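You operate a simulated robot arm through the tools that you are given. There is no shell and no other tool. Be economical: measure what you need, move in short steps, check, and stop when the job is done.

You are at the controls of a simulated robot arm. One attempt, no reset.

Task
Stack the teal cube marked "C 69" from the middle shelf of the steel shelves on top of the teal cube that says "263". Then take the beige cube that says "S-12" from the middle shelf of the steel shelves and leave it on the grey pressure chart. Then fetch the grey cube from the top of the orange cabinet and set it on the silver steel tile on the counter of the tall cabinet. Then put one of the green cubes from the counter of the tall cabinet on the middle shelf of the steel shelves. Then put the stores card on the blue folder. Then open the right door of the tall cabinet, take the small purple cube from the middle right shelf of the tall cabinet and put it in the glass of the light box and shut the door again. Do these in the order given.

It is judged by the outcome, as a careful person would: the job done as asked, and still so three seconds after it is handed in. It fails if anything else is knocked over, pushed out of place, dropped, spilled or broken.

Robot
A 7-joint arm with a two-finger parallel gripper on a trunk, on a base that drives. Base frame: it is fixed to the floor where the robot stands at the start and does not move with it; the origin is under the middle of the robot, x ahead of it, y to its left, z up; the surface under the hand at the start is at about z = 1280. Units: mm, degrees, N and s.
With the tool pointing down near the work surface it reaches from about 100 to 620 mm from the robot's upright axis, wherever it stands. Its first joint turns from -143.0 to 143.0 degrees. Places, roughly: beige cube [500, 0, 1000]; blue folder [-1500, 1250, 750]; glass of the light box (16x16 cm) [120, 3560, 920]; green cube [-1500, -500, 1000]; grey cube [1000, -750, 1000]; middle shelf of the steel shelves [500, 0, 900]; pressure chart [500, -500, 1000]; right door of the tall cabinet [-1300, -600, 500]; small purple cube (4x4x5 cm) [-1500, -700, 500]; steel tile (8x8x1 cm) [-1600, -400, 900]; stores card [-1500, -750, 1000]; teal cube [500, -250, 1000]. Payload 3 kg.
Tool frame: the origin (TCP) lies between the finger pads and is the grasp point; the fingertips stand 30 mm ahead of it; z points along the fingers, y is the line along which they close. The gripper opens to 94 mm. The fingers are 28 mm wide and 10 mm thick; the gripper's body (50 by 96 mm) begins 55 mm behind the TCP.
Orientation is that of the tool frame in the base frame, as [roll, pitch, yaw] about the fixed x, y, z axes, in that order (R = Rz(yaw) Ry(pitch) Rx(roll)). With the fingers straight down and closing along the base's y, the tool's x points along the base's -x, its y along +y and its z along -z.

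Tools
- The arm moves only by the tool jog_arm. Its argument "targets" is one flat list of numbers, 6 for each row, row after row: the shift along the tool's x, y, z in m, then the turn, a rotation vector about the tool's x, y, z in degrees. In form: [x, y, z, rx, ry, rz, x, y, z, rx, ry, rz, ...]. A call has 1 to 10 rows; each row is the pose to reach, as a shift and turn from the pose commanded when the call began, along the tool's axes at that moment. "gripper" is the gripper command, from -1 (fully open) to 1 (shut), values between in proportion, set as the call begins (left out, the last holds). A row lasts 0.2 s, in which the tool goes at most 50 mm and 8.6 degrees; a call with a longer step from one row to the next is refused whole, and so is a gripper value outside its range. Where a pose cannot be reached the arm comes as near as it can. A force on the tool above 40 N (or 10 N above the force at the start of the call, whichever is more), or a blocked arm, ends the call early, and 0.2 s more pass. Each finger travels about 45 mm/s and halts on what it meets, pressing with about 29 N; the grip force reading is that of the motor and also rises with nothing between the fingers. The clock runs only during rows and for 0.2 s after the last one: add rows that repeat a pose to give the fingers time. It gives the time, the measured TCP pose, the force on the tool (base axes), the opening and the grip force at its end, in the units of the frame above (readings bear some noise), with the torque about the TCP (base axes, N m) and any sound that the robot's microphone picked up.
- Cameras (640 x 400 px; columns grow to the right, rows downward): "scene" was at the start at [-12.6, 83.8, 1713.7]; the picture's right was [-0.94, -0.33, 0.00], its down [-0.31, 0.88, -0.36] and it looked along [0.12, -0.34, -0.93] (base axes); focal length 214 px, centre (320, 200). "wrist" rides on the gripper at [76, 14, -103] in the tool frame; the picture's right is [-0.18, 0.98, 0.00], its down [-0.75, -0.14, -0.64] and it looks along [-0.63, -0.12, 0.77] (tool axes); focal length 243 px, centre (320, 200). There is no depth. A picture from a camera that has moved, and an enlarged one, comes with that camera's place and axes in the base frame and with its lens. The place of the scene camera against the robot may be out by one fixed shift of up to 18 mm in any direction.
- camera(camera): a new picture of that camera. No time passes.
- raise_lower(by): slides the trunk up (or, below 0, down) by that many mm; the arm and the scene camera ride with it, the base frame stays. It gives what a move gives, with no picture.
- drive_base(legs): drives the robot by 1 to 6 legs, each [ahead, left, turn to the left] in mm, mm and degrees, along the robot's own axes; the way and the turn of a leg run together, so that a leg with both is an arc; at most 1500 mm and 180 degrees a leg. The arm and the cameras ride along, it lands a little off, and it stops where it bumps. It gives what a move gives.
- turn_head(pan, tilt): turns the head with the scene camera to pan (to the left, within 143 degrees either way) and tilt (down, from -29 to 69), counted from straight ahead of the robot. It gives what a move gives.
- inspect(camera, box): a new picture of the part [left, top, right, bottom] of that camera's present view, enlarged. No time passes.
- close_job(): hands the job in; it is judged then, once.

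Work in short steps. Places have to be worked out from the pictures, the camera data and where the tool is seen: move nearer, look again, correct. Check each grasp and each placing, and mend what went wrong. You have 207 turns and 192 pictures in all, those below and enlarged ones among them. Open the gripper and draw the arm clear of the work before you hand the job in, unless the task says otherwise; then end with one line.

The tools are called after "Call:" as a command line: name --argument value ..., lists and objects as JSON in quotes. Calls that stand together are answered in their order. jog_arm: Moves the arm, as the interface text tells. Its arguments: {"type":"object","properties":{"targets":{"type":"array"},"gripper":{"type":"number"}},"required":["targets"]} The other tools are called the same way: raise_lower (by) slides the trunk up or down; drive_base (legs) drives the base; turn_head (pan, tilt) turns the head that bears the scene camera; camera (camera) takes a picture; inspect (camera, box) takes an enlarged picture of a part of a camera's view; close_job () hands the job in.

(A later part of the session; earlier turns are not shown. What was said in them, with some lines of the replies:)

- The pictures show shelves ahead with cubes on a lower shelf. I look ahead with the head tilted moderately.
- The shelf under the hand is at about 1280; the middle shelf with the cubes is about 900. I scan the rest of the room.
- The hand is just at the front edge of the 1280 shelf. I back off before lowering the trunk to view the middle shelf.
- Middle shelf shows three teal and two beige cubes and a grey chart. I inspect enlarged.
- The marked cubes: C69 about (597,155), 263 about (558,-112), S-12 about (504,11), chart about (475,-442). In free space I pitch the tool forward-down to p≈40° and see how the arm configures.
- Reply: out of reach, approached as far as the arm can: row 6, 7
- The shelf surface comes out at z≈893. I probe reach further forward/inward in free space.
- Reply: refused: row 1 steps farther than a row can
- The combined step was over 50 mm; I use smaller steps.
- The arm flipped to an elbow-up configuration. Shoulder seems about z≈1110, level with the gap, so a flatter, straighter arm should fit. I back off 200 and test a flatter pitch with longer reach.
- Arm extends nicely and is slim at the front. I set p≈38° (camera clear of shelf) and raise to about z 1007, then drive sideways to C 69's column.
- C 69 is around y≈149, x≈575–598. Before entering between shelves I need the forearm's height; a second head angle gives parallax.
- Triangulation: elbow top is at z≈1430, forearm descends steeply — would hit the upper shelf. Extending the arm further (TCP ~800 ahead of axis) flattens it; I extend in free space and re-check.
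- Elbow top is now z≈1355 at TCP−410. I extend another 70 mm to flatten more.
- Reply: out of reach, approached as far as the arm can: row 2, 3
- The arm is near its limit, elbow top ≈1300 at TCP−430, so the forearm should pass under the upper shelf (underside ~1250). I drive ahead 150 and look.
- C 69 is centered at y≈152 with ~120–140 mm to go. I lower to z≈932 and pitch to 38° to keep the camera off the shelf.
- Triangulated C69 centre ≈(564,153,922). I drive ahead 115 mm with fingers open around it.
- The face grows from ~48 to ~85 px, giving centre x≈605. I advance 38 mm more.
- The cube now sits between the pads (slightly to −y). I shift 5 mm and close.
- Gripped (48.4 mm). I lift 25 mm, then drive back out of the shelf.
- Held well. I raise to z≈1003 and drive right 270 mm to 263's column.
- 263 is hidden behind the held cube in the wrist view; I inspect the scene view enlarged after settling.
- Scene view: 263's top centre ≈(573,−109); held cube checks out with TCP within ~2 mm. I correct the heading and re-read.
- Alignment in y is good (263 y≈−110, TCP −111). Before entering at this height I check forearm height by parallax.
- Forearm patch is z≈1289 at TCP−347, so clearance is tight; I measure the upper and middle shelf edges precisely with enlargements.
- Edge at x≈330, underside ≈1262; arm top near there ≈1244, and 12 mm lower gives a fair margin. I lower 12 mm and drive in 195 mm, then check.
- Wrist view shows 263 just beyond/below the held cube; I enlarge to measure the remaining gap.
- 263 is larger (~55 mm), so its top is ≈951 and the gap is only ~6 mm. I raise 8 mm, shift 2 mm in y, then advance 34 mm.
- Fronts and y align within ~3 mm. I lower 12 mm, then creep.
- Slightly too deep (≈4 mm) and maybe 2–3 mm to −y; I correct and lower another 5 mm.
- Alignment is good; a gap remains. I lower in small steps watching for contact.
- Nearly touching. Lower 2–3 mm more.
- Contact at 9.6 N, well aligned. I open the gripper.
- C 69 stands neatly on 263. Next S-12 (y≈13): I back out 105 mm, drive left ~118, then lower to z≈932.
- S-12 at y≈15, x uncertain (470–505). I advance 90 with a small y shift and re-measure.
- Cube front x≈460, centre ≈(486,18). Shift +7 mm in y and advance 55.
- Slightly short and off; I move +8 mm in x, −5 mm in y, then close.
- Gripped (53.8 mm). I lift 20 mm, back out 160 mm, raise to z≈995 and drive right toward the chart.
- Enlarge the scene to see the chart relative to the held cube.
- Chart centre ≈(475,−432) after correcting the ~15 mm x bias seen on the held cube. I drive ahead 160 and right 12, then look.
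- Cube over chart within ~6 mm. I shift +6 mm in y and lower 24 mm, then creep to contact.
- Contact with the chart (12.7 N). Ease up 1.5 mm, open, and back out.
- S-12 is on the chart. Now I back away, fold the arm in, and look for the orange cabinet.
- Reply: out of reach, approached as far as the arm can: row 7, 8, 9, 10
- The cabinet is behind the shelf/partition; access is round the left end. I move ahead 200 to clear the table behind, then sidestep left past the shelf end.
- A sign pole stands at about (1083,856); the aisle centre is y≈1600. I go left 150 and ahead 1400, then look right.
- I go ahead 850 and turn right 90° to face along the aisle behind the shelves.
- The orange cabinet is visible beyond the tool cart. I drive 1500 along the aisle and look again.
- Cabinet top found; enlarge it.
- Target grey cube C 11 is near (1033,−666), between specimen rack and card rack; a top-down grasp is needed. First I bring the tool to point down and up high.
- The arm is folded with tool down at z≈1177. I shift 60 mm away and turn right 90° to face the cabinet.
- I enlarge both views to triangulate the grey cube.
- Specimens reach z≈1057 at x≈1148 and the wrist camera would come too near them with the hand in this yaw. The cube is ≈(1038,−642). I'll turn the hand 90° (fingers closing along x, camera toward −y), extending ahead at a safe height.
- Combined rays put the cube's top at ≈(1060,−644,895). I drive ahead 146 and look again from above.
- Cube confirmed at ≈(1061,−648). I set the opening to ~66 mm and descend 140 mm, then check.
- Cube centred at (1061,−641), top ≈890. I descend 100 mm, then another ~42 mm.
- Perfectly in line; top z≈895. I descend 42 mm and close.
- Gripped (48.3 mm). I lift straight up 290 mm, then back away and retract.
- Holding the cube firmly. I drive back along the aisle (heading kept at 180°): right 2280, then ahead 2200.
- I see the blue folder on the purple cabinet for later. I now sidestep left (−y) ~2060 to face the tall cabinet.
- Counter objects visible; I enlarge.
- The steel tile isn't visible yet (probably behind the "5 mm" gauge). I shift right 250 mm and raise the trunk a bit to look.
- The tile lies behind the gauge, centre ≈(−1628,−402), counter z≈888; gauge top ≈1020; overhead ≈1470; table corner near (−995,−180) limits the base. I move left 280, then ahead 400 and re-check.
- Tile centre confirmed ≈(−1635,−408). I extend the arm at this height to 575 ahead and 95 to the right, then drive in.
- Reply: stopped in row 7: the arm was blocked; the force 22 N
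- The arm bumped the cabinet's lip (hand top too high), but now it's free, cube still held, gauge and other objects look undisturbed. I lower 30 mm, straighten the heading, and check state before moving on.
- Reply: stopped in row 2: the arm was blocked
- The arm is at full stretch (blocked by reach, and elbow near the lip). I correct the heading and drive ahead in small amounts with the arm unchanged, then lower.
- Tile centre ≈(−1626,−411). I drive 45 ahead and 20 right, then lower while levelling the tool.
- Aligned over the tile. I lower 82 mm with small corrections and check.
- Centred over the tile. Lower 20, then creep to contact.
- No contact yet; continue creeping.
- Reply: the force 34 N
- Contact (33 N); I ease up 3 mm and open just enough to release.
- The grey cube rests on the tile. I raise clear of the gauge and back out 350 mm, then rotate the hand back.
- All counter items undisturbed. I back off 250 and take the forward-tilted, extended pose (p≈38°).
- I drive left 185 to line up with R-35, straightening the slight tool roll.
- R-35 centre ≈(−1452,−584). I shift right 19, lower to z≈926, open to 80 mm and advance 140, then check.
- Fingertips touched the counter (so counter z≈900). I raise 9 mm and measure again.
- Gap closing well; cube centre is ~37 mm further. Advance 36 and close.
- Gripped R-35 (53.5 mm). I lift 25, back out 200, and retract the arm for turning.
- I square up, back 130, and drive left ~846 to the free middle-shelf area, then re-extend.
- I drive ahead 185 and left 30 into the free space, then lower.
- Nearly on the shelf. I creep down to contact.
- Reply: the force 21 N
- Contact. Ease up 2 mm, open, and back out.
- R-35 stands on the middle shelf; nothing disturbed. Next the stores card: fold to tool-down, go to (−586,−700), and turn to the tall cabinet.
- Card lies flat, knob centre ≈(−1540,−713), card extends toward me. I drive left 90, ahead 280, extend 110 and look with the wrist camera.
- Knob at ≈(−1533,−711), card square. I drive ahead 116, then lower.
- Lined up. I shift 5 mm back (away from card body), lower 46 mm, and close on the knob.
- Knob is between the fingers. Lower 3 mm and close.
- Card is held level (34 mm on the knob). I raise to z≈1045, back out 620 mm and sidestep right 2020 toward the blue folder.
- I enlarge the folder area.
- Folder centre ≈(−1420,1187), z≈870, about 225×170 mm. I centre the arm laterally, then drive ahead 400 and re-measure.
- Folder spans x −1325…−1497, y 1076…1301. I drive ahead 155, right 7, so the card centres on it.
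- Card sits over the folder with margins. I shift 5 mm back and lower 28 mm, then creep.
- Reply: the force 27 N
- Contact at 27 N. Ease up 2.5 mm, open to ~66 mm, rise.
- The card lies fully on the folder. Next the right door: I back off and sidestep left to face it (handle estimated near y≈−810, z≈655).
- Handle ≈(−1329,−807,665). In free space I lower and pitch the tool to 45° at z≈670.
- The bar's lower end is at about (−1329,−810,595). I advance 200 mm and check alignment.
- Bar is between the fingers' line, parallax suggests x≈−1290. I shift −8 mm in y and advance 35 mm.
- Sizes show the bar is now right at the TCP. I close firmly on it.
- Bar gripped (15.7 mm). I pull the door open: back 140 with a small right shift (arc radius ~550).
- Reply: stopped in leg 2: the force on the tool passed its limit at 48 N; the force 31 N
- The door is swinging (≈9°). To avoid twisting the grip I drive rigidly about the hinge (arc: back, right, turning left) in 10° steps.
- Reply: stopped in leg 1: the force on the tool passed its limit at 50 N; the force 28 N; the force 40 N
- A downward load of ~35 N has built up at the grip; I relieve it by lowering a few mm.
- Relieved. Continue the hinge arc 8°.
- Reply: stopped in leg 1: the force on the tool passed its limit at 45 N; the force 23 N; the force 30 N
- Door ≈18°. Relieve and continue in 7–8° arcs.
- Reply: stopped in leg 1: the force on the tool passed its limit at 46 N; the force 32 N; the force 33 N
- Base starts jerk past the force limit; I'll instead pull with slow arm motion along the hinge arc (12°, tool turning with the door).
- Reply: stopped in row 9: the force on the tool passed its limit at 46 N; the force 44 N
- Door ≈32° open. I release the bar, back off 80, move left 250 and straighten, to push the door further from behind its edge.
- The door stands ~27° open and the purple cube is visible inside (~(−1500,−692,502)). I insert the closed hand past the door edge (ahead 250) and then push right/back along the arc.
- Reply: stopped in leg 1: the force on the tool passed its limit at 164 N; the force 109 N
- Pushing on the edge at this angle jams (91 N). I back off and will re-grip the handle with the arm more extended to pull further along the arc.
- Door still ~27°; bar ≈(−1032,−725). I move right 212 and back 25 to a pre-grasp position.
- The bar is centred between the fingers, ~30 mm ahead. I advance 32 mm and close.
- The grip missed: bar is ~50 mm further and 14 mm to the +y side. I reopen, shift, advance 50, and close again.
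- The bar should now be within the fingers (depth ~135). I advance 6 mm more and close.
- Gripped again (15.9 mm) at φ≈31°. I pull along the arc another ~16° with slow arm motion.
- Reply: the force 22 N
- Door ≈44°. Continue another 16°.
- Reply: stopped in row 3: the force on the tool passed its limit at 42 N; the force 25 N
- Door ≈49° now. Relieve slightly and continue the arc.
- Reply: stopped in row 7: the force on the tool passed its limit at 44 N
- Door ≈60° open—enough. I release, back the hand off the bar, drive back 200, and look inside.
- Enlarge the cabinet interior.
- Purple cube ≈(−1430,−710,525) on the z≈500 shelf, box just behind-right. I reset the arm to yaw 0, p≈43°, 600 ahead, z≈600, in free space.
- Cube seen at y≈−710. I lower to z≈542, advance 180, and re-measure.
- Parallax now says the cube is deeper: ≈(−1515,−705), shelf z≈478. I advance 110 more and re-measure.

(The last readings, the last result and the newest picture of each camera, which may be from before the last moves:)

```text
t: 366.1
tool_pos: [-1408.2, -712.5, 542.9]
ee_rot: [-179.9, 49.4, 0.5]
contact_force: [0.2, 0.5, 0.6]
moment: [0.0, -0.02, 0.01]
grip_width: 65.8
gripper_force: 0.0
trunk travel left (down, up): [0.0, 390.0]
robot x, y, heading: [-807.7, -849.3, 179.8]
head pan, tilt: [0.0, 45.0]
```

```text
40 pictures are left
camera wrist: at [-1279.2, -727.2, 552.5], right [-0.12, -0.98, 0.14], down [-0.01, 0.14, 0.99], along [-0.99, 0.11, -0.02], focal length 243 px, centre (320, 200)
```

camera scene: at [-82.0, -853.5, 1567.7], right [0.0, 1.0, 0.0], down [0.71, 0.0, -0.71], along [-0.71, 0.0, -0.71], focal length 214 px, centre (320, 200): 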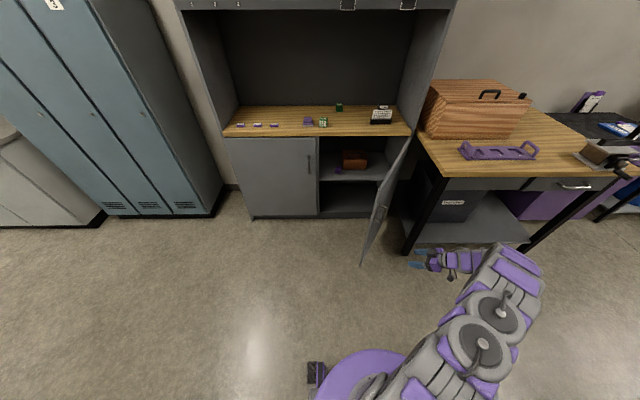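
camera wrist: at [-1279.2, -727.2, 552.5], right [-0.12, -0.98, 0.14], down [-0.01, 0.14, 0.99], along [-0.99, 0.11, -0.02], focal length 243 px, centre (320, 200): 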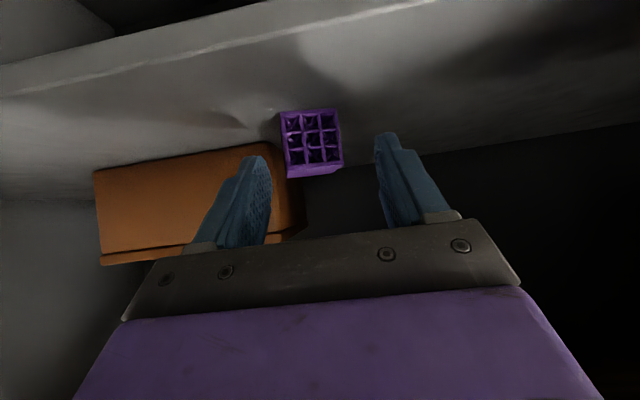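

Cube centre ≈(−1498,−706), z 475–520. I lower to z≈518, shift +6 mm y, and advance 85.

Call:
jog_arm --targets '[0.0095, -0.003, 0.0082, 0, 0, 0, 0.019, -0.006, 0.0164, 0, 0, 0, 0.019, -0.006, 0.0164, 0, 0, 0]'

Call:
drive_base --legs '[[70, 0, 0]]'

Call:
camera --camera "wrist"

```text
t: 366.9
tool_pos: [-1406.3, -706.9, 516.9]
ee_rot: [-180.0, 49.3, 0.3]
contact_force: [-0.1, -0.8, 0.8]
moment: [0.01, 0.03, -0.02]
grip_width: 65.9
gripper_force: 0.1
trunk travel left (down, up): [0.0, 390.0]
robot x, y, heading: [-805.7, -850.9, 180.0]
head pan, tilt: [0.0, 45.0]
```

```text
t: 368.0
tool_pos: [-1460.3, -707.0, 515.7]
ee_rot: [179.8, 48.8, -0.4]
contact_force: [0.0, 0.7, -0.1]
moment: [-0.01, -0.03, 0.0]
grip_width: 65.7
gripper_force: 0.0
trunk travel left (down, up): [0.0, 390.0]
robot x, y, heading: [-871.3, -852.1, 179.8]
head pan, tilt: [0.0, 45.0]
stopped in leg 1: the robot was blocked; the commanded pose is now the measured one
```

```text
39 pictures are left
camera wrist: at [-1332.6, -721.5, 526.9], right [-0.12, -0.98, 0.14], down [-0.01, 0.14, 0.99], along [-0.99, 0.12, -0.03], focal length 243 px, centre (320, 200)
```

wrist: 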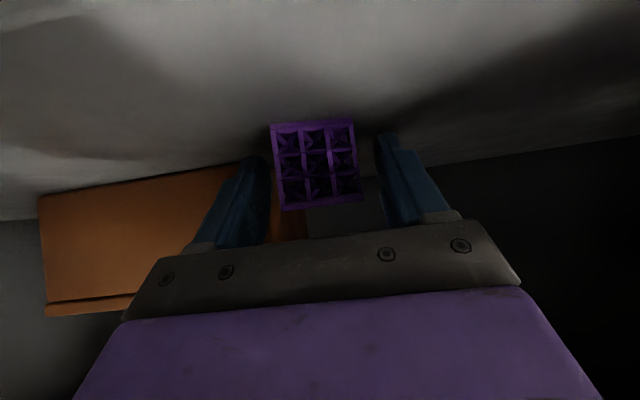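

Base stopped (forearm near the counter edge), but the cube (40 mm) is now at the TCP. I close the gripper.

Call:
jog_arm --targets '[-0.002, 0, 0.0023, 0, 0, 0, -0.002, 0, 0.0023, 0, 0, 0, -0.002, 0, 0.0023, 0, 0, 0, -0.002, 0, 0.0023, 0, 0, 0, -0.002, 0, 0.0023, 0, 0, 0]' --gripper 1

Call:
camera --camera "wrist"

```text
t: 369.2
tool_pos: [-1463.4, -706.9, 515.9]
ee_rot: [179.7, 48.8, -0.4]
contact_force: [2.1, 0.7, 7.3]
moment: [0.06, -0.08, -0.04]
grip_width: 43.6
gripper_force: 29.1
trunk travel left (down, up): [0.0, 390.0]
robot x, y, heading: [-871.1, -851.4, 179.6]
head pan, tilt: [0.0, 45.0]
```

```text
38 pictures are left
camera wrist: at [-1335.1, -720.5, 526.4], right [-0.12, -0.98, 0.14], down [-0.01, 0.15, 0.99], along [-0.99, 0.12, -0.03], focal length 243 px, centre (320, 200)
```

wrist: 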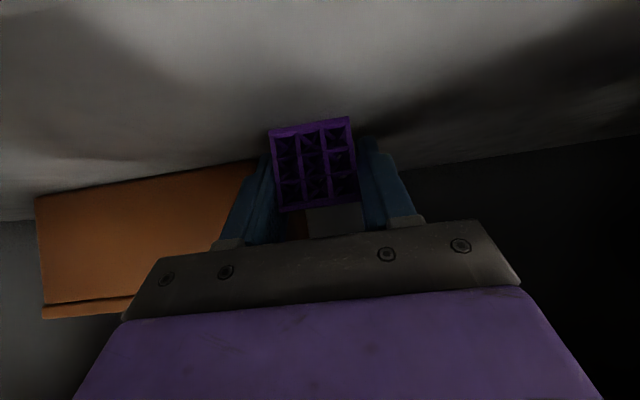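

Gripped (43.6 mm). I lift 25 mm and back straight out 350 mm.

Call:
jog_arm --targets '[-0.0094, 0, -0.0083, 0, 0, 0, -0.0188, 0, -0.0165, 0, 0, 0, -0.0188, 0, -0.0165, 0, 0, 0]'

Call:
drive_base --legs '[[-400, 0, 0]]'

Call:
camera --camera "wrist"

```text
t: 370.0
tool_pos: [-1472.2, -709.4, 545.1]
ee_rot: [-179.7, 49.0, 0.5]
contact_force: [-0.2, -0.7, 0.2]
moment: [0.01, -0.03, -0.01]
grip_width: 43.3
gripper_force: 29.8
trunk travel left (down, up): [0.0, 390.0]
robot x, y, heading: [-875.9, -852.8, 179.7]
head pan, tilt: [0.0, 45.0]
```

```text
t: 372.5
tool_pos: [-1068.7, -710.1, 537.8]
ee_rot: [179.8, 48.6, -0.1]
contact_force: [-0.1, 0.8, -0.1]
moment: [0.0, 0.0, -0.02]
grip_width: 43.5
gripper_force: 29.0
trunk travel left (down, up): [0.0, 390.0]
robot x, y, heading: [-474.0, -852.8, 179.7]
head pan, tilt: [0.0, 45.0]
```

```text
37 pictures are left
camera wrist: at [-939.7, -724.1, 549.4], right [-0.12, -0.98, 0.14], down [-0.02, 0.14, 0.99], along [-0.99, 0.12, -0.03], focal length 243 px, centre (320, 200)
```

wrist: 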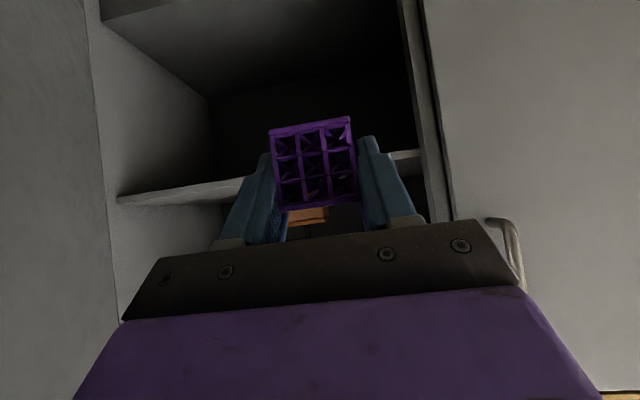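

Cube in hand. I raise the hand to z≈985 in free space, back 150, and sidestep right toward the light box.

Call:
jog_arm --targets '[-0.0338, 0, -0.0297, 0, 0, 0, -0.0675, 0, -0.0594, 0, 0, 0, -0.101, 0, -0.089, 0, 0, 0, -0.135, 0, -0.119, 0, 0, 0, -0.169, 0, -0.1485, 0, 0, 0, -0.2025, 0, -0.178, 0, 0, 0, -0.236, 0, -0.208, 0, 0, 0, -0.27, 0, -0.238, 0, 0, 0, -0.304, 0, -0.267, 0, 0, 0, -0.3375, 0, -0.297, 0, 0, 0]'

Call:
drive_base --legs '[[-130, 0, 0], [0, -1500, 0], [0, -1300, 0]]'

Call:
turn_head --pan -100 --tilt 28

Call:
camera --camera "scene"

```text
t: 374.7
tool_pos: [-1066.7, -711.5, 989.2]
ee_rot: [179.6, 48.6, -0.2]
contact_force: [-1.1, 0.7, -0.6]
moment: [0.02, 0.0, -0.02]
grip_width: 43.8
gripper_force: 29.0
trunk travel left (down, up): [0.0, 390.0]
robot x, y, heading: [-471.3, -858.1, 179.6]
head pan, tilt: [0.0, 45.0]
```

```text
t: 389.1
tool_pos: [-962.1, 2053.9, 990.4]
ee_rot: [179.7, 48.7, 1.3]
contact_force: [-0.8, -0.1, -0.5]
moment: [-0.01, -0.01, 0.02]
grip_width: 43.6
gripper_force: 29.0
trunk travel left (down, up): [0.0, 390.0]
robot x, y, heading: [-367.6, 1925.5, -178.7]
head pan, tilt: [0.0, 45.0]
```

```text
t: 390.8
tool_pos: [-962.1, 2054.1, 989.6]
ee_rot: [179.7, 48.8, 1.1]
contact_force: [0.5, -1.1, -0.9]
moment: [-0.02, -0.01, 0.01]
grip_width: 43.4
gripper_force: 28.9
trunk travel left (down, up): [0.0, 390.0]
robot x, y, heading: [-367.3, 1921.4, -178.9]
head pan, tilt: [-100.0, 28.0]
```

```text
36 pictures are left
camera scene: at [-326.0, 1874.0, 1593.4], right [0.99, -0.16, 0.0], down [-0.07, -0.46, -0.88], along [0.14, 0.87, -0.47], focal length 214 px, centre (320, 200)
```

scene: 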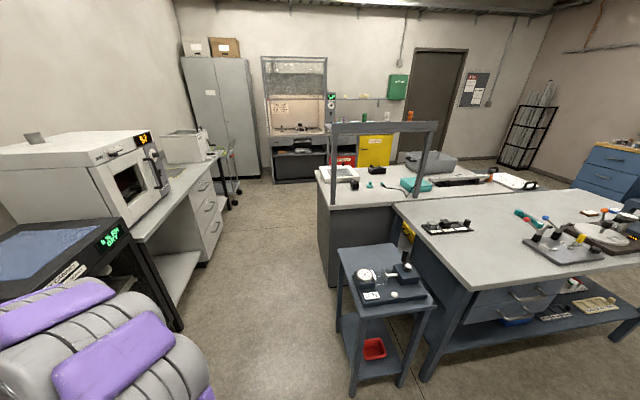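

The light box projects to the white tray at (340,175) on the far bench; I enlarge.

Call:
inspect --camera "scene" --box '[300, 140, 460, 240]'

```text
4.00 times, centred on (380, 190) of scene
camera zoom: at [-326.0, 1874.0, 1593.4], right [0.99, -0.16, 0.0], down [-0.07, -0.46, -0.88], along [0.14, 0.87, -0.47], focal length 858 px, centre (80, 240)
```

zoom: 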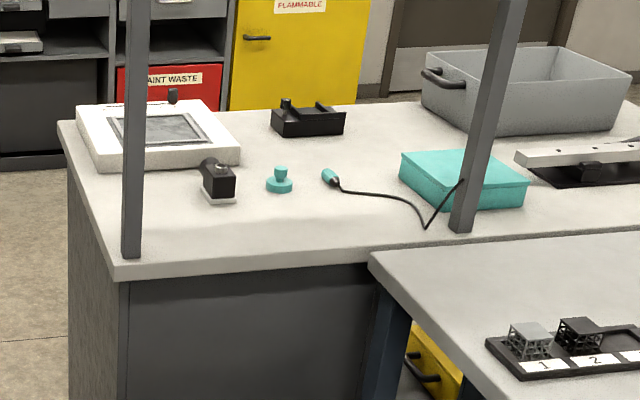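

The glass centre ≈(122,3558,920). I turn to face +x here, back to x≈−800 in the aisle, and sidestep left along it.

Call:
drive_base --legs '[[0, 0, -90.5], [0, 0, -90.6]]'

Call:
drive_base --legs '[[-430, 0, 0], [0, 1500, 0]]'

Call:
turn_head --pan 0 --tilt 35

Call:
camera --camera "scene"

```text
t: 398.8
tool_pos: [230.1, 1804.5, 988.6]
ee_rot: [179.7, 48.6, -178.0]
contact_force: [-0.3, 0.8, -0.5]
moment: [-0.02, 0.04, 0.01]
grip_width: 43.2
gripper_force: 29.1
trunk travel left (down, up): [0.0, 390.0]
robot x, y, heading: [-363.5, 1925.3, 2.0]
head pan, tilt: [-100.0, 28.0]
```

```text
t: 408.6
tool_pos: [-243.7, 3299.3, 989.2]
ee_rot: [179.6, 48.9, -179.4]
contact_force: [-0.3, -0.5, -0.2]
moment: [0.02, 0.02, 0.0]
grip_width: 43.4
gripper_force: 29.2
trunk travel left (down, up): [0.0, 390.0]
robot x, y, heading: [-831.9, 3437.4, 0.7]
head pan, tilt: [-100.0, 28.0]
```

```text
t: 410.4
tool_pos: [-244.8, 3300.6, 989.3]
ee_rot: [179.6, 48.9, -179.1]
contact_force: [0.5, 0.0, -0.8]
moment: [0.01, 0.02, -0.01]
grip_width: 43.4
gripper_force: 29.2
trunk travel left (down, up): [0.0, 390.0]
robot x, y, heading: [-834.6, 3430.1, 0.6]
head pan, tilt: [0.0, 35.0]
```

```text
34 pictures are left
camera scene: at [-779.7, 3571.6, 1582.3], right [0.01, -1.0, 0.0], down [-0.57, -0.01, -0.82], along [0.82, 0.01, -0.58], focal length 214 px, centre (320, 200)
```

scene: 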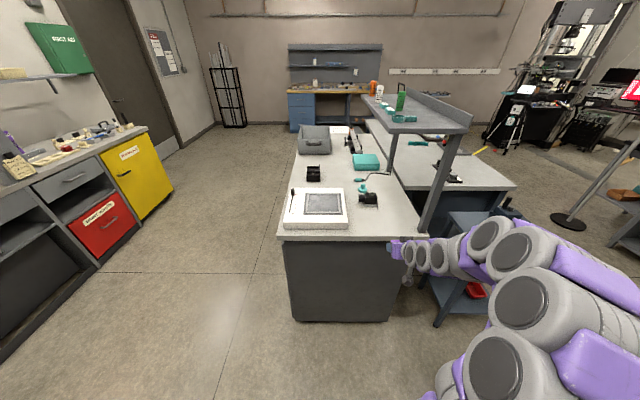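

Glass ≈(117,3565). I move left 268 (straightening) and ahead 250, then view with the wrist camera.

Call:
drive_base --legs '[[0, 268, -0.6], [250, 0, 0]]'

Call:
jog_arm --targets '[0, 0, 0, 0, 0, 0]'

Call:
camera --camera "wrist"

Call:
inspect --camera "scene" --box '[260, 160, 420, 260]'

```text
t: 413.7
tool_pos: [2.5, 3555.6, 988.6]
ee_rot: [178.7, 48.8, 179.4]
contact_force: [0.1, -1.0, 0.3]
moment: [0.03, -0.02, 0.05]
grip_width: 43.4
gripper_force: 29.3
trunk travel left (down, up): [0.0, 390.0]
robot x, y, heading: [-586.6, 3703.3, 0.2]
head pan, tilt: [0.0, 35.0]
```

```text
t: 414.1
tool_pos: [0.9, 3571.8, 990.7]
ee_rot: [179.9, 49.0, -179.5]
contact_force: [0.1, 1.4, -0.5]
moment: [0.01, 0.03, 0.0]
grip_width: 43.7
gripper_force: 28.6
trunk travel left (down, up): [0.0, 390.0]
robot x, y, heading: [-587.5, 3708.0, 0.2]
head pan, tilt: [0.0, 35.0]
```

```text
33 pictures are left
camera wrist: at [-125.9, 3584.7, 1002.0], right [0.11, 0.98, 0.14], down [0.01, -0.14, 0.99], along [0.99, -0.11, -0.03], focal length 243 px, centre (320, 200)
```

wrist: 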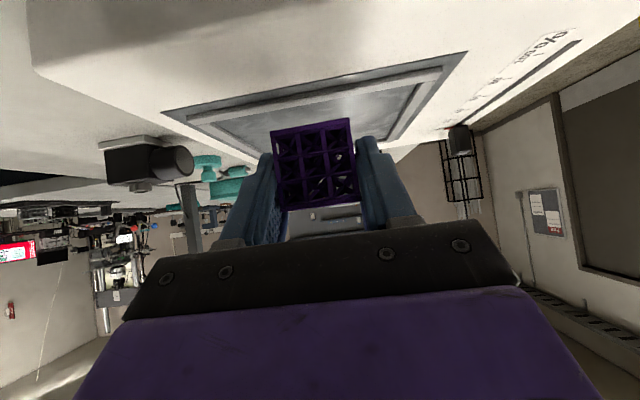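

```text
4.00 times, centred on (340, 210) of scene
camera zoom: at [-531.2, 3851.1, 1581.5], right [0.0, -1.0, 0.0], down [-0.58, -0.01, -0.82], along [0.82, 0.0, -0.58], focal length 858 px, centre (240, 160)
```

zoom: 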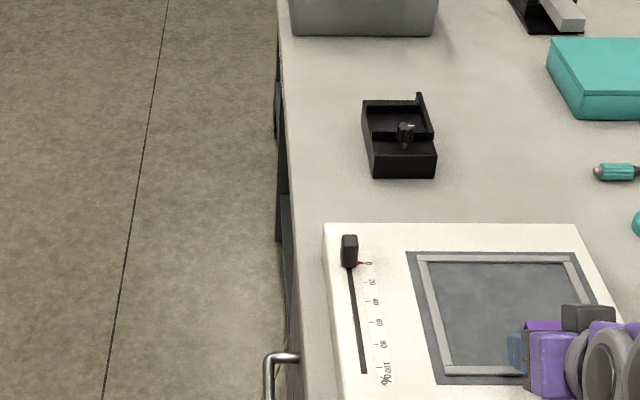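

Glass inner area x 41–191, y 3488–3640, centre ≈(116,3566). I drive ahead 112 and right 5, then lower.

Call:
drive_base --legs '[[112, -5, 0]]'

Call:
jog_arm --targets '[0.0095, 0, 0.0082, 0, 0, 0, 0.015, 0, 0.013, 0, 0, 0, 0.015, 0, 0.013, 0, 0, 0]'

Call:
camera --camera "wrist"

Call:
inspect --camera "scene" --box '[300, 190, 460, 290]'

```text
t: 415.3
tool_pos: [113.9, 3553.3, 988.8]
ee_rot: [179.2, 48.8, 179.6]
contact_force: [0.0, 0.0, -0.9]
moment: [-0.03, 0.01, 0.02]
grip_width: 43.7
gripper_force: 28.8
trunk travel left (down, up): [0.0, 390.0]
robot x, y, heading: [-478.5, 3698.9, -0.0]
head pan, tilt: [0.0, 35.0]
```

```text
t: 416.1
tool_pos: [113.5, 3554.6, 969.8]
ee_rot: [179.4, 49.0, 179.9]
contact_force: [-0.7, 0.1, -0.9]
moment: [0.0, -0.03, 0.01]
grip_width: 43.6
gripper_force: 29.0
trunk travel left (down, up): [0.0, 390.0]
robot x, y, heading: [-476.3, 3698.0, 0.2]
head pan, tilt: [0.0, 35.0]
```

```text
31 pictures are left
camera wrist: at [-13.4, 3568.7, 981.3], right [0.11, 0.98, 0.15], down [0.01, -0.15, 0.99], along [0.99, -0.11, -0.03], focal length 243 px, centre (320, 200)
```

wrist: 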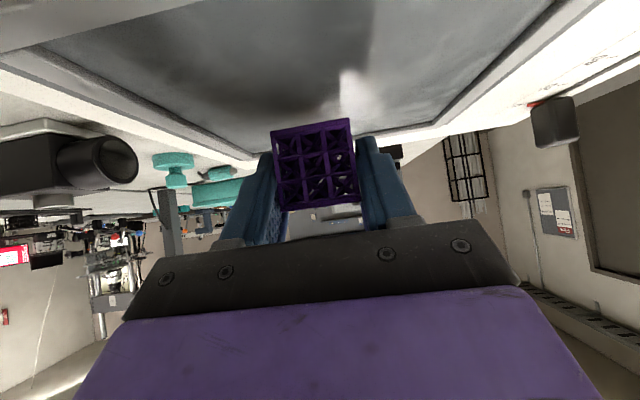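

```text
4.00 times, centred on (380, 240) of scene
camera zoom: at [-418.8, 3834.0, 1582.3], right [0.0, -1.0, 0.0], down [-0.58, 0.0, -0.82], along [0.82, 0.0, -0.58], focal length 858 px, centre (80, 40)
```

zoom: 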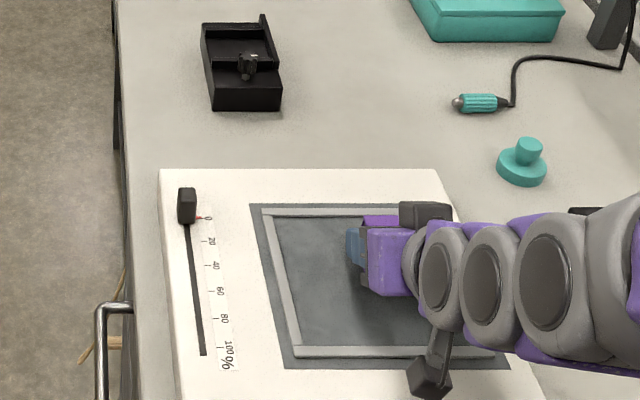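

Over the glass; shift +11 mm in y and creep down.

Call:
jog_arm --targets '[0, 0.006, 0, 0, 0, 0, 0.002, 0.011, 0.0018, 0, 0, 0, 0.004, 0.011, 0.0036, 0, 0, 0, 0.006, 0.011, 0.0054, 0, 0, 0, 0.008, 0.011, 0.0072, 0, 0, 0, 0.008, 0.011, 0.0072, 0, 0, 0]'

```text
t: 417.5
tool_pos: [113.2, 3568.5, 959.3]
ee_rot: [179.4, 48.9, 179.8]
contact_force: [-0.2, -0.3, -1.2]
moment: [-0.02, 0.01, -0.04]
grip_width: 43.5
gripper_force: 29.4
trunk travel left (down, up): [0.0, 390.0]
robot x, y, heading: [-474.6, 3695.7, -0.3]
head pan, tilt: [0.0, 35.0]
```

No contact yet; continue creeping 10 mm.

Call:
jog_arm --targets '[0.002, 0, 0.0018, 0, 0, 0, 0.004, 0, 0.0036, 0, 0, 0, 0.006, 0, 0.0054, 0, 0, 0, 0.008, 0, 0.0072, 0, 0, 0, 0.008, 0, 0.0072, 0, 0, 0]'

Call:
camera --camera "wrist"

```text
t: 418.8
tool_pos: [115.4, 3565.9, 954.6]
ee_rot: [179.9, 49.8, -179.9]
contact_force: [0.8, 1.5, 15.4]
moment: [0.04, 0.14, -0.04]
grip_width: 43.4
gripper_force: 28.8
trunk travel left (down, up): [0.0, 390.0]
robot x, y, heading: [-477.4, 3696.1, 0.1]
head pan, tilt: [0.0, 35.0]
stopped in row 5: the force on the tool passed its limit at 41 N (the readings are from after the stop); the commanded pose is now the measured one
```

```text
29 pictures are left
camera wrist: at [-11.2, 3580.3, 963.7], right [0.11, 0.98, 0.14], down [-0.01, -0.14, 0.99], along [0.99, -0.11, -0.01], focal length 243 px, centre (320, 200)
```

wrist: 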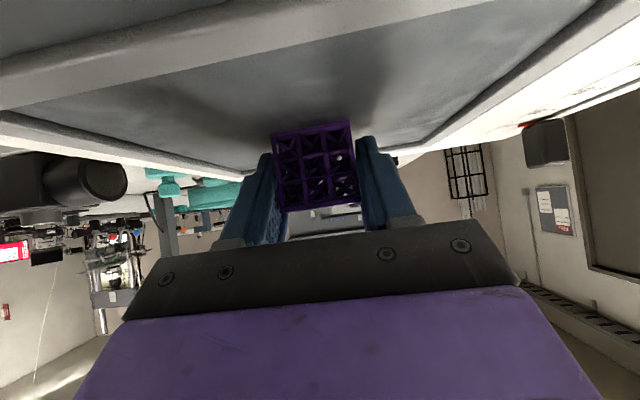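

Contact on the glass. Ease up 2 mm, open and back off.

Call:
jog_arm --targets '[-0.0012, 0, -0.001, 0, 0, 0, -0.0012, 0, -0.001, 0, 0, 0]'

Call:
jog_arm --targets '[0, 0, 0, 0, 0, 0, 0, 0, 0, 0, 0, 0, 0, 0, 0, 0, 0, 0, 0, 0, 0, 0, 0, 0]' --gripper -0.6

Call:
drive_base --legs '[[-200, 0, 0]]'

Call:
camera --camera "wrist"

Call:
inspect --camera "scene" --box '[260, 160, 420, 260]'

```text
t: 419.4
tool_pos: [116.2, 3566.4, 955.1]
ee_rot: [179.7, 49.7, -179.9]
contact_force: [1.5, 0.1, 13.1]
moment: [-0.05, 0.08, 0.04]
grip_width: 43.6
gripper_force: 28.9
trunk travel left (down, up): [0.0, 390.0]
robot x, y, heading: [-476.1, 3699.6, 0.2]
head pan, tilt: [0.0, 35.0]
```

```text
t: 420.4
tool_pos: [114.0, 3567.0, 954.6]
ee_rot: [179.8, 49.6, -180.0]
contact_force: [-5.5, 8.3, 11.6]
moment: [-0.17, 0.04, -0.14]
grip_width: 69.9
gripper_force: 0.1
trunk travel left (down, up): [0.0, 390.0]
robot x, y, heading: [-474.7, 3696.8, 0.2]
head pan, tilt: [0.0, 35.0]
```

```text
t: 421.5
tool_pos: [22.1, 3563.8, 959.9]
ee_rot: [179.8, 50.8, 180.0]
contact_force: [0.4, -0.1, -0.2]
moment: [0.0, -0.01, 0.01]
grip_width: 75.3
gripper_force: 0.0
trunk travel left (down, up): [0.0, 390.0]
robot x, y, heading: [-573.2, 3694.8, 0.5]
head pan, tilt: [0.0, 35.0]
stopped in leg 1: the force on the tool passed its limit at 170 N (the readings are from after the stop); the commanded pose is now the measured one
```

```text
28 pictures are left
camera wrist: at [-105.1, 3577.4, 967.4], right [0.11, 0.98, 0.14], down [-0.02, -0.14, 0.99], along [0.99, -0.12, 0.0], focal length 243 px, centre (320, 200)
```

wrist: 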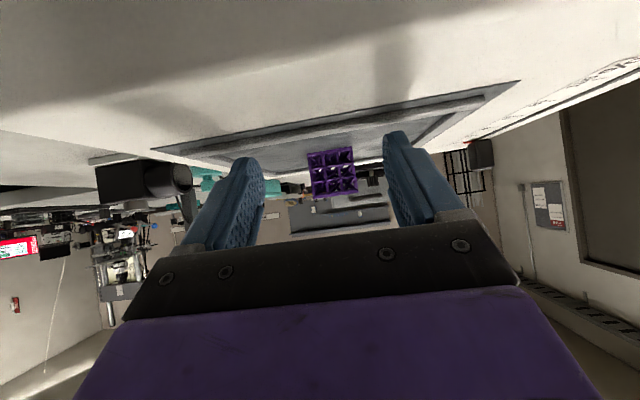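

```text
4.00 times, centred on (340, 210) of scene
camera zoom: at [-515.2, 3833.5, 1582.3], right [0.0, -1.0, 0.0], down [-0.58, 0.0, -0.82], along [0.82, 0.0, -0.58], focal length 858 px, centre (240, 160)
```

zoom: 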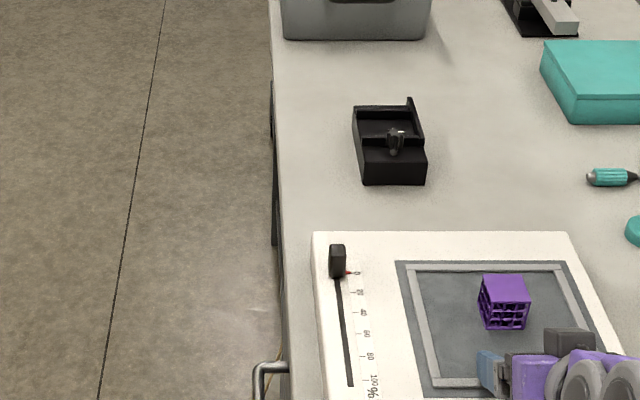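

The fingertips scraped the rim when backing; the light box corner measures unmoved (≈(254,3750) before and after) and the cube stands on the glass at ≈(111,3567). I raise the hand 60 mm and then back off.

Call:
jog_arm --targets '[-0.023, 0, -0.0195, 0, 0, 0, -0.046, 0, -0.039, 0, 0, 0, -0.046, 0, -0.039, 0, 0, 0]'

Call:
drive_base --legs '[[-250, 0, 0]]'

Call:
inspect --camera "scene" --box '[240, 140, 440, 265]'

```text
t: 422.3
tool_pos: [19.3, 3566.0, 1021.7]
ee_rot: [179.8, 50.6, -179.9]
contact_force: [-1.4, 0.0, -0.8]
moment: [-0.04, -0.01, -0.02]
grip_width: 75.5
gripper_force: 0.0
trunk travel left (down, up): [0.0, 390.0]
robot x, y, heading: [-572.0, 3695.5, 0.1]
head pan, tilt: [0.0, 35.0]
```

```text
t: 424.2
tool_pos: [-237.2, 3563.6, 1021.2]
ee_rot: [179.9, 50.7, 179.9]
contact_force: [-0.5, -0.2, 0.0]
moment: [0.0, 0.03, 0.03]
grip_width: 75.3
gripper_force: 0.2
trunk travel left (down, up): [0.0, 390.0]
robot x, y, heading: [-828.5, 3695.6, 0.0]
head pan, tilt: [0.0, 35.0]
```

```text
3.20 times, centred on (340, 202) of scene
camera zoom: at [-772.2, 3834.0, 1582.3], right [0.0, -1.0, 0.0], down [-0.57, 0.0, -0.82], along [0.82, 0.0, -0.57], focal length 686 px, centre (256, 192)
```

zoom: 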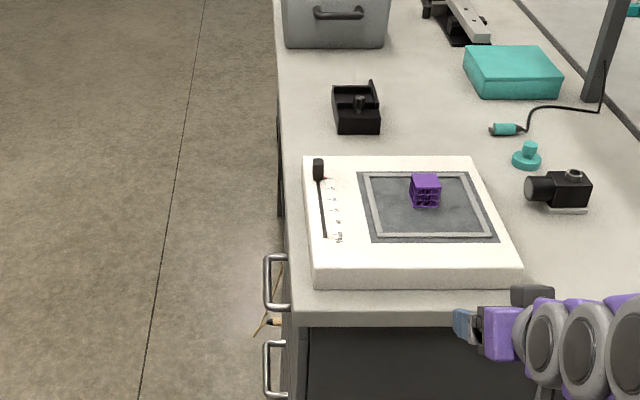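

The cube rests in the glass. Now back to shut the door: along the aisle, turn (to the right), and sidestep to y≈−520.

Call:
drive_base --legs '[[0, -1500, 0], [520, 0, 0], [0, 0, -90], [0, 0, -90]]'

Call:
drive_base --legs '[[0, 1500, 0], [0, 1215, 0]]'

Call:
turn_head --pan 0 --tilt 45

Call:
camera --camera "scene"

```text
t: 442.0
tool_pos: [-909.2, 2317.5, 1021.3]
ee_rot: [179.9, 50.7, -1.3]
contact_force: [0.0, -0.7, 0.4]
moment: [0.0, -0.02, -0.01]
grip_width: 75.2
gripper_force: 0.1
trunk travel left (down, up): [0.0, 390.0]
robot x, y, heading: [-323.4, 2172.5, 179.0]
head pan, tilt: [0.0, 35.0]
```

```text
t: 455.2
tool_pos: [-964.8, -384.9, 1021.4]
ee_rot: [179.8, 50.8, -2.8]
contact_force: [0.1, 1.1, 0.7]
moment: [0.0, 0.01, 0.03]
grip_width: 75.0
gripper_force: 0.1
trunk travel left (down, up): [0.0, 390.0]
robot x, y, heading: [-378.9, -546.3, 177.7]
head pan, tilt: [0.0, 35.0]
```

```text
t: 455.9
tool_pos: [-964.5, -385.7, 1022.9]
ee_rot: [179.9, 50.8, -2.7]
contact_force: [-0.1, -0.2, 0.4]
moment: [0.0, -0.01, -0.01]
grip_width: 75.5
gripper_force: 0.0
trunk travel left (down, up): [0.0, 390.0]
robot x, y, heading: [-383.9, -546.9, 177.3]
head pan, tilt: [0.0, 45.0]
```

```text
25 pictures are left
camera scene: at [-443.6, -683.1, 1567.5], right [0.05, 1.0, 0.0], down [0.71, -0.03, -0.71], along [-0.71, 0.03, -0.71], focal length 214 px, centre (320, 200)
```

scene: 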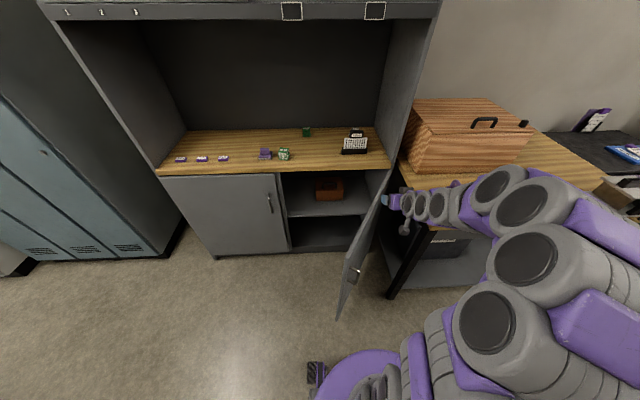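

Door still ~60° open. I straighten, back 230, and lower the closed hand to handle height on the outer side of the door.

Call:
drive_base --legs '[[-230, 0, 2.7]]'

Call:
jog_arm --targets '[0.0264, 0, 0.0215, 0, 0, 0, 0.0527, 0, 0.043, 0, 0, 0, 0.079, 0, 0.0645, 0, 0, 0, 0.1054, 0, 0.086, 0, 0, 0, 0.1317, 0, 0.1075, 0, 0, 0, 0.158, 0, 0.129, 0, 0, 0, 0.1845, 0, 0.1505, 0, 0, 0, 0.211, 0, 0.172, 0, 0, 0, 0.237, 0, 0.1935, 0, 0, 0, 0.2635, 0, 0.215, 0, 0, 0]' --gripper 1

Call:
camera --camera "scene"

```text
t: 457.6
tool_pos: [-741.9, -419.9, 1022.1]
ee_rot: [179.9, 50.8, 0.2]
contact_force: [-0.2, 0.2, 0.1]
moment: [0.02, -0.02, -0.01]
grip_width: 75.6
gripper_force: 0.1
trunk travel left (down, up): [0.0, 390.0]
robot x, y, heading: [-152.1, -551.4, -179.4]
head pan, tilt: [0.0, 45.0]
```

```text
t: 459.8
tool_pos: [-741.8, -421.0, 681.9]
ee_rot: [179.8, 50.9, 0.3]
contact_force: [-1.6, 0.5, 0.9]
moment: [0.01, -0.01, 0.0]
grip_width: 0.0
gripper_force: 28.7
trunk travel left (down, up): [0.0, 390.0]
robot x, y, heading: [-152.8, -548.9, -180.0]
head pan, tilt: [0.0, 45.0]
```

```text
24 pictures are left
camera scene: at [-209.2, -689.9, 1567.4], right [-0.01, 1.0, 0.0], down [0.71, 0.0, -0.71], along [-0.71, 0.0, -0.71], focal length 214 px, centre (320, 200)
```

scene: 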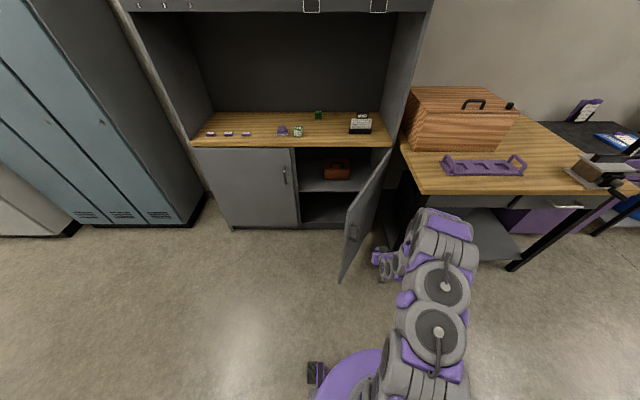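

Hand is on the outer side. I advance 100 and then push diagonally (ahead+left) to swing the door closed.

Call:
drive_base --legs '[[100, 0, 0], [60, 60, 0], [60, 60, 0]]'

Call:
camera --camera "scene"

```text
t: 462.3
tool_pos: [-966.3, -505.3, 676.8]
ee_rot: [176.9, 50.8, -2.3]
contact_force: [0.2, 1.1, 0.9]
moment: [-0.14, -0.02, 0.1]
grip_width: 0.0
gripper_force: 28.6
trunk travel left (down, up): [0.0, 390.0]
robot x, y, heading: [-374.9, -661.4, -179.7]
head pan, tilt: [0.0, 45.0]
```

```text
23 pictures are left
camera scene: at [-433.8, -752.4, 1570.5], right [-0.01, 1.0, -0.03], down [0.71, -0.02, -0.7], along [-0.7, -0.03, -0.71], focal length 214 px, centre (320, 200)
```

scene: 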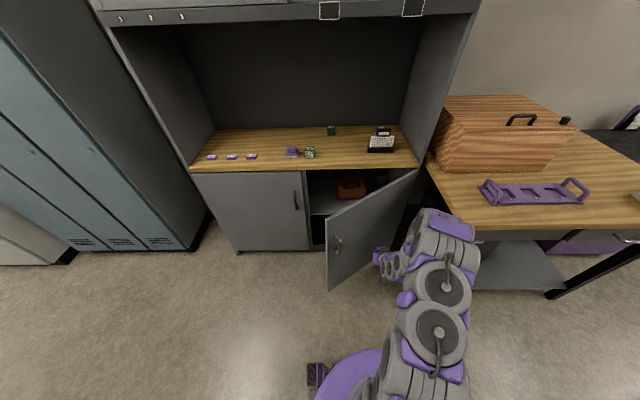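

The door swings easily (~42°). Continue pushing.

Call:
drive_base --legs '[[60, 60, 0], [70, 50, 0], [70, 30, 0]]'

Call:
camera --camera "scene"

```text
t: 464.7
tool_pos: [-1165.1, -636.4, 677.9]
ee_rot: [177.1, 50.9, -2.3]
contact_force: [0.4, 2.2, 1.4]
moment: [-0.12, 0.01, 0.13]
grip_width: 0.1
gripper_force: 28.7
trunk travel left (down, up): [0.0, 390.0]
robot x, y, heading: [-573.5, -790.3, -179.3]
head pan, tilt: [0.0, 45.0]
```

```text
22 pictures are left
camera scene: at [-632.3, -895.4, 1570.1], right [-0.01, 1.0, -0.02], down [0.71, -0.01, -0.7], along [-0.7, -0.02, -0.71], focal length 214 px, centre (320, 200)
```

scene: 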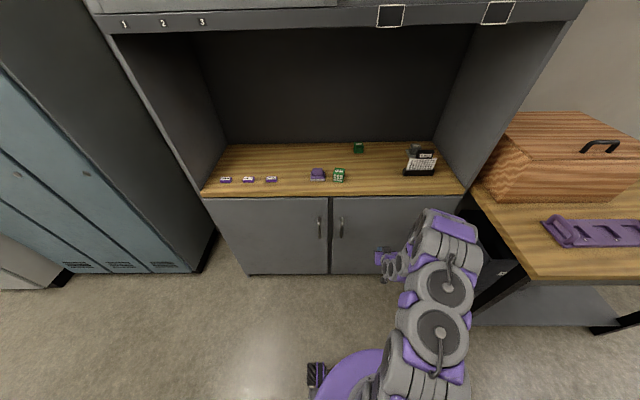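

The door appears shut; I enlarge to verify.

Call:
inspect --camera "scene" --box '[290, 180, 480, 299]'

```text
3.36 times, centred on (385, 240) of scene
camera zoom: at [-632.3, -895.4, 1570.1], right [-0.01, 1.0, -0.02], down [0.71, -0.01, -0.7], along [-0.7, -0.02, -0.71], focal length 721 px, centre (102, 67)
```

zoom: 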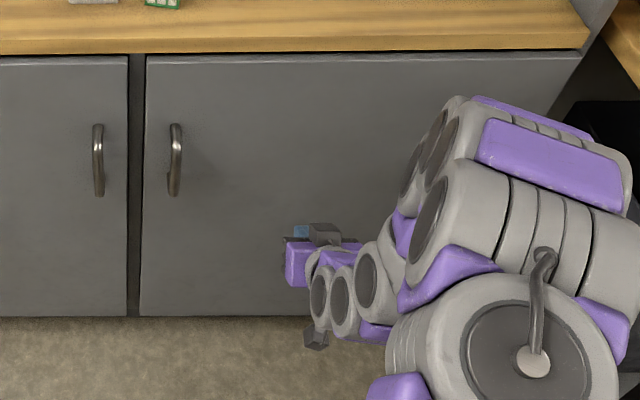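

Possibly still a few degrees ajar; I push further ahead until it seats.

Call:
drive_base --legs '[[60, 60, 0], [45, 0, 0]]'

Call:
camera --camera "wrist"

```text
t: 466.3
tool_pos: [-1267.0, -705.2, 681.7]
ee_rot: [178.6, 51.1, -1.4]
contact_force: [0.3, 0.4, -0.5]
moment: [-0.08, 0.0, 0.09]
grip_width: 0.0
gripper_force: 28.9
trunk travel left (down, up): [0.0, 390.0]
robot x, y, heading: [-679.6, -851.2, -179.3]
head pan, tilt: [0.0, 45.0]
```

```text
20 pictures are left
camera wrist: at [-1138.2, -720.2, 687.4], right [-0.12, -0.98, 0.16], down [0.03, 0.16, 0.99], along [-0.99, 0.12, 0.01], focal length 243 px, centre (320, 200)
```

wrist: 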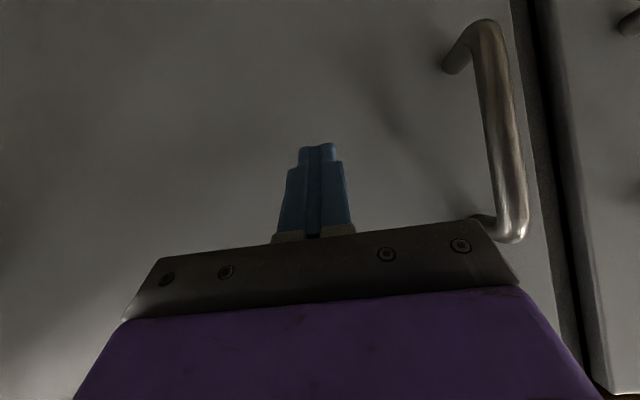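

No resistance yet; I push ahead slowly with the arm up to 40 mm, watching the force.

Call:
jog_arm --targets '[-0.0032, 0, 0.0039, 0, 0, 0, -0.0063, 0, 0.0078, 0, 0, 0, -0.0095, 0, 0.0117, 0, 0, 0, -0.0126, 0, 0.0155, 0, 0, 0, -0.0158, 0, 0.0194, 0, 0, 0, -0.0189, 0, 0.0233, 0, 0, 0, -0.022, 0, 0.0272, 0, 0, 0, -0.0252, 0, 0.0311, 0, 0, 0]'

Call:
inspect --camera "scene" --box '[270, 180, 460, 299]'

```text
t: 468.2
tool_pos: [-1299.8, -707.7, 679.0]
ee_rot: [178.5, 50.3, -1.6]
contact_force: [12.2, 3.1, 4.2]
moment: [0.02, 0.05, -0.08]
grip_width: 0.0
gripper_force: 28.6
trunk travel left (down, up): [0.0, 390.0]
robot x, y, heading: [-678.4, -853.0, -179.3]
head pan, tilt: [0.0, 45.0]
stopped in row 8: the force on the tool passed its limit at 44 N (the readings are from after the stop); the commanded pose is now the measured one
```

```text
3.36 times, centred on (365, 240) of scene
camera zoom: at [-732.2, -991.8, 1567.4], right [-0.01, 1.0, 0.0], down [0.71, 0.01, -0.71], along [-0.71, -0.01, -0.71], focal length 721 px, centre (169, 67)
```

zoom: 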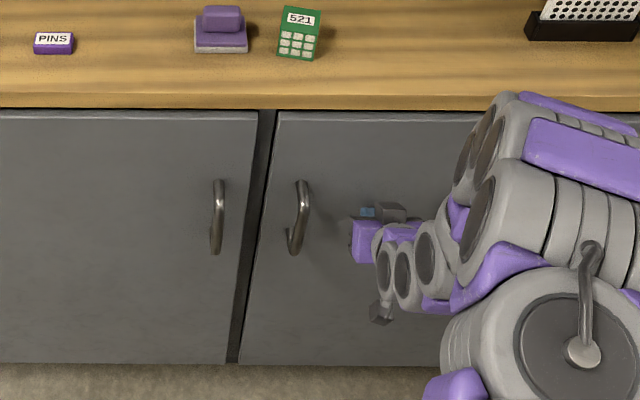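

The door hit its stop (44 N) and is flush with the left one. I back off 300 and verify the door stays shut.

Call:
drive_base --legs '[[-350, 0, 0]]'

Call:
jog_arm --targets '[-0.03, 0, -0.025, 0, 0, 0, -0.06, 0, -0.05, 0, 0, 0, -0.09, 0, -0.075, 0, 0, 0, -0.12, 0, -0.1, 0, 0, 0, -0.15, 0, -0.125, 0, 0, 0, -0.15, 0, -0.125, 0, 0, 0]' --gripper -1

Call:
camera --camera "scene"

```text
t: 470.5
tool_pos: [-950.2, -703.2, 679.6]
ee_rot: [178.5, 50.6, -1.5]
contact_force: [-0.2, 0.5, 0.6]
moment: [0.01, 0.0, 0.0]
grip_width: 0.0
gripper_force: 28.6
trunk travel left (down, up): [0.0, 390.0]
robot x, y, heading: [-327.9, -844.9, -179.5]
head pan, tilt: [0.0, 45.0]
```

```text
t: 471.9
tool_pos: [-945.6, -701.6, 874.9]
ee_rot: [178.5, 50.7, -1.2]
contact_force: [-0.3, 0.2, 0.3]
moment: [-0.01, 0.02, 0.0]
grip_width: 93.8
gripper_force: 0.2
trunk travel left (down, up): [0.0, 390.0]
robot x, y, heading: [-326.8, -847.7, -179.3]
head pan, tilt: [0.0, 45.0]
```

```text
18 pictures are left
camera scene: at [-382.0, -985.8, 1567.4], right [-0.01, 1.0, 0.0], down [0.71, 0.01, -0.71], along [-0.71, -0.01, -0.71], focal length 214 px, centre (320, 200)
```

scene: 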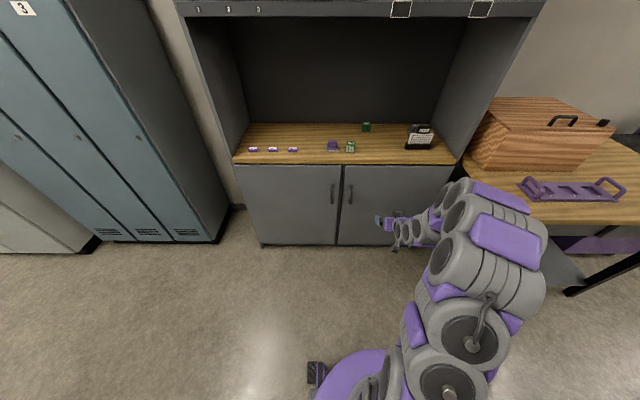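

Door is shut and stays shut. A last check on the tile cube before handing in.

Call:
inspect --camera "scene" --box '[330, 110, 450, 185]'

Call:
turn_head --pan -140 --tilt 35

Call:
camera --camera "scene"

```text
5.33 times, centred on (390, 148) of scene
camera zoom: at [-382.0, -985.8, 1567.4], right [-0.01, 1.0, 0.0], down [0.71, 0.01, -0.71], along [-0.71, -0.01, -0.71], focal length 1144 px, centre (-53, 480)
```

zoom: 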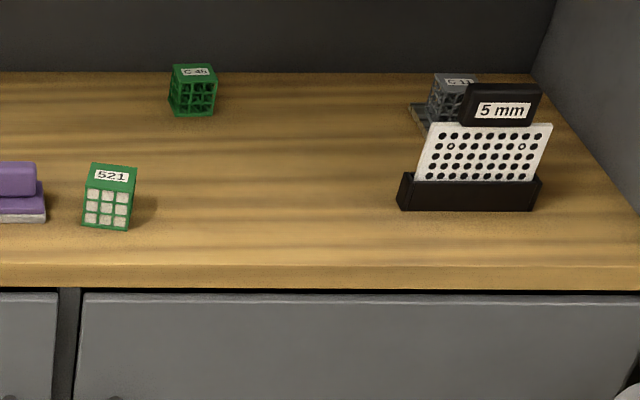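

```text
t: 474.1
tool_pos: [-946.7, -701.0, 874.1]
ee_rot: [178.4, 50.8, -1.4]
contact_force: [0.2, -0.1, -0.6]
moment: [-0.05, 0.02, 0.01]
grip_width: 94.1
gripper_force: 0.1
trunk travel left (down, up): [0.0, 390.0]
robot x, y, heading: [-324.5, -847.4, -179.5]
head pan, tilt: [-140.0, 35.0]
```

```text
16 pictures are left
camera scene: at [-233.9, -927.2, 1582.6], right [0.65, -0.76, 0.0], down [-0.43, -0.37, -0.82], along [0.62, 0.53, -0.57], focal length 214 px, centre (320, 200)
```

scene: 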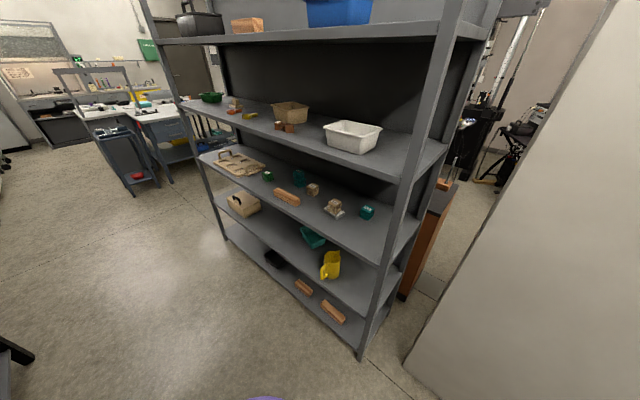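

Every item is where it should be: the stack, S-12 on the chart and the green cube on the shelf, the grey cube on the tile, and the door shut. The gripper is open and clear, so I hand in.

Call:
close_job

```text
The job is handed in.
```

All six parts were done in the order given and the job is handed in; the arm bumped furniture a few times on the way (the cabinet lip and light box rim hardest), and the pictures show nothing knocked over or out of place.
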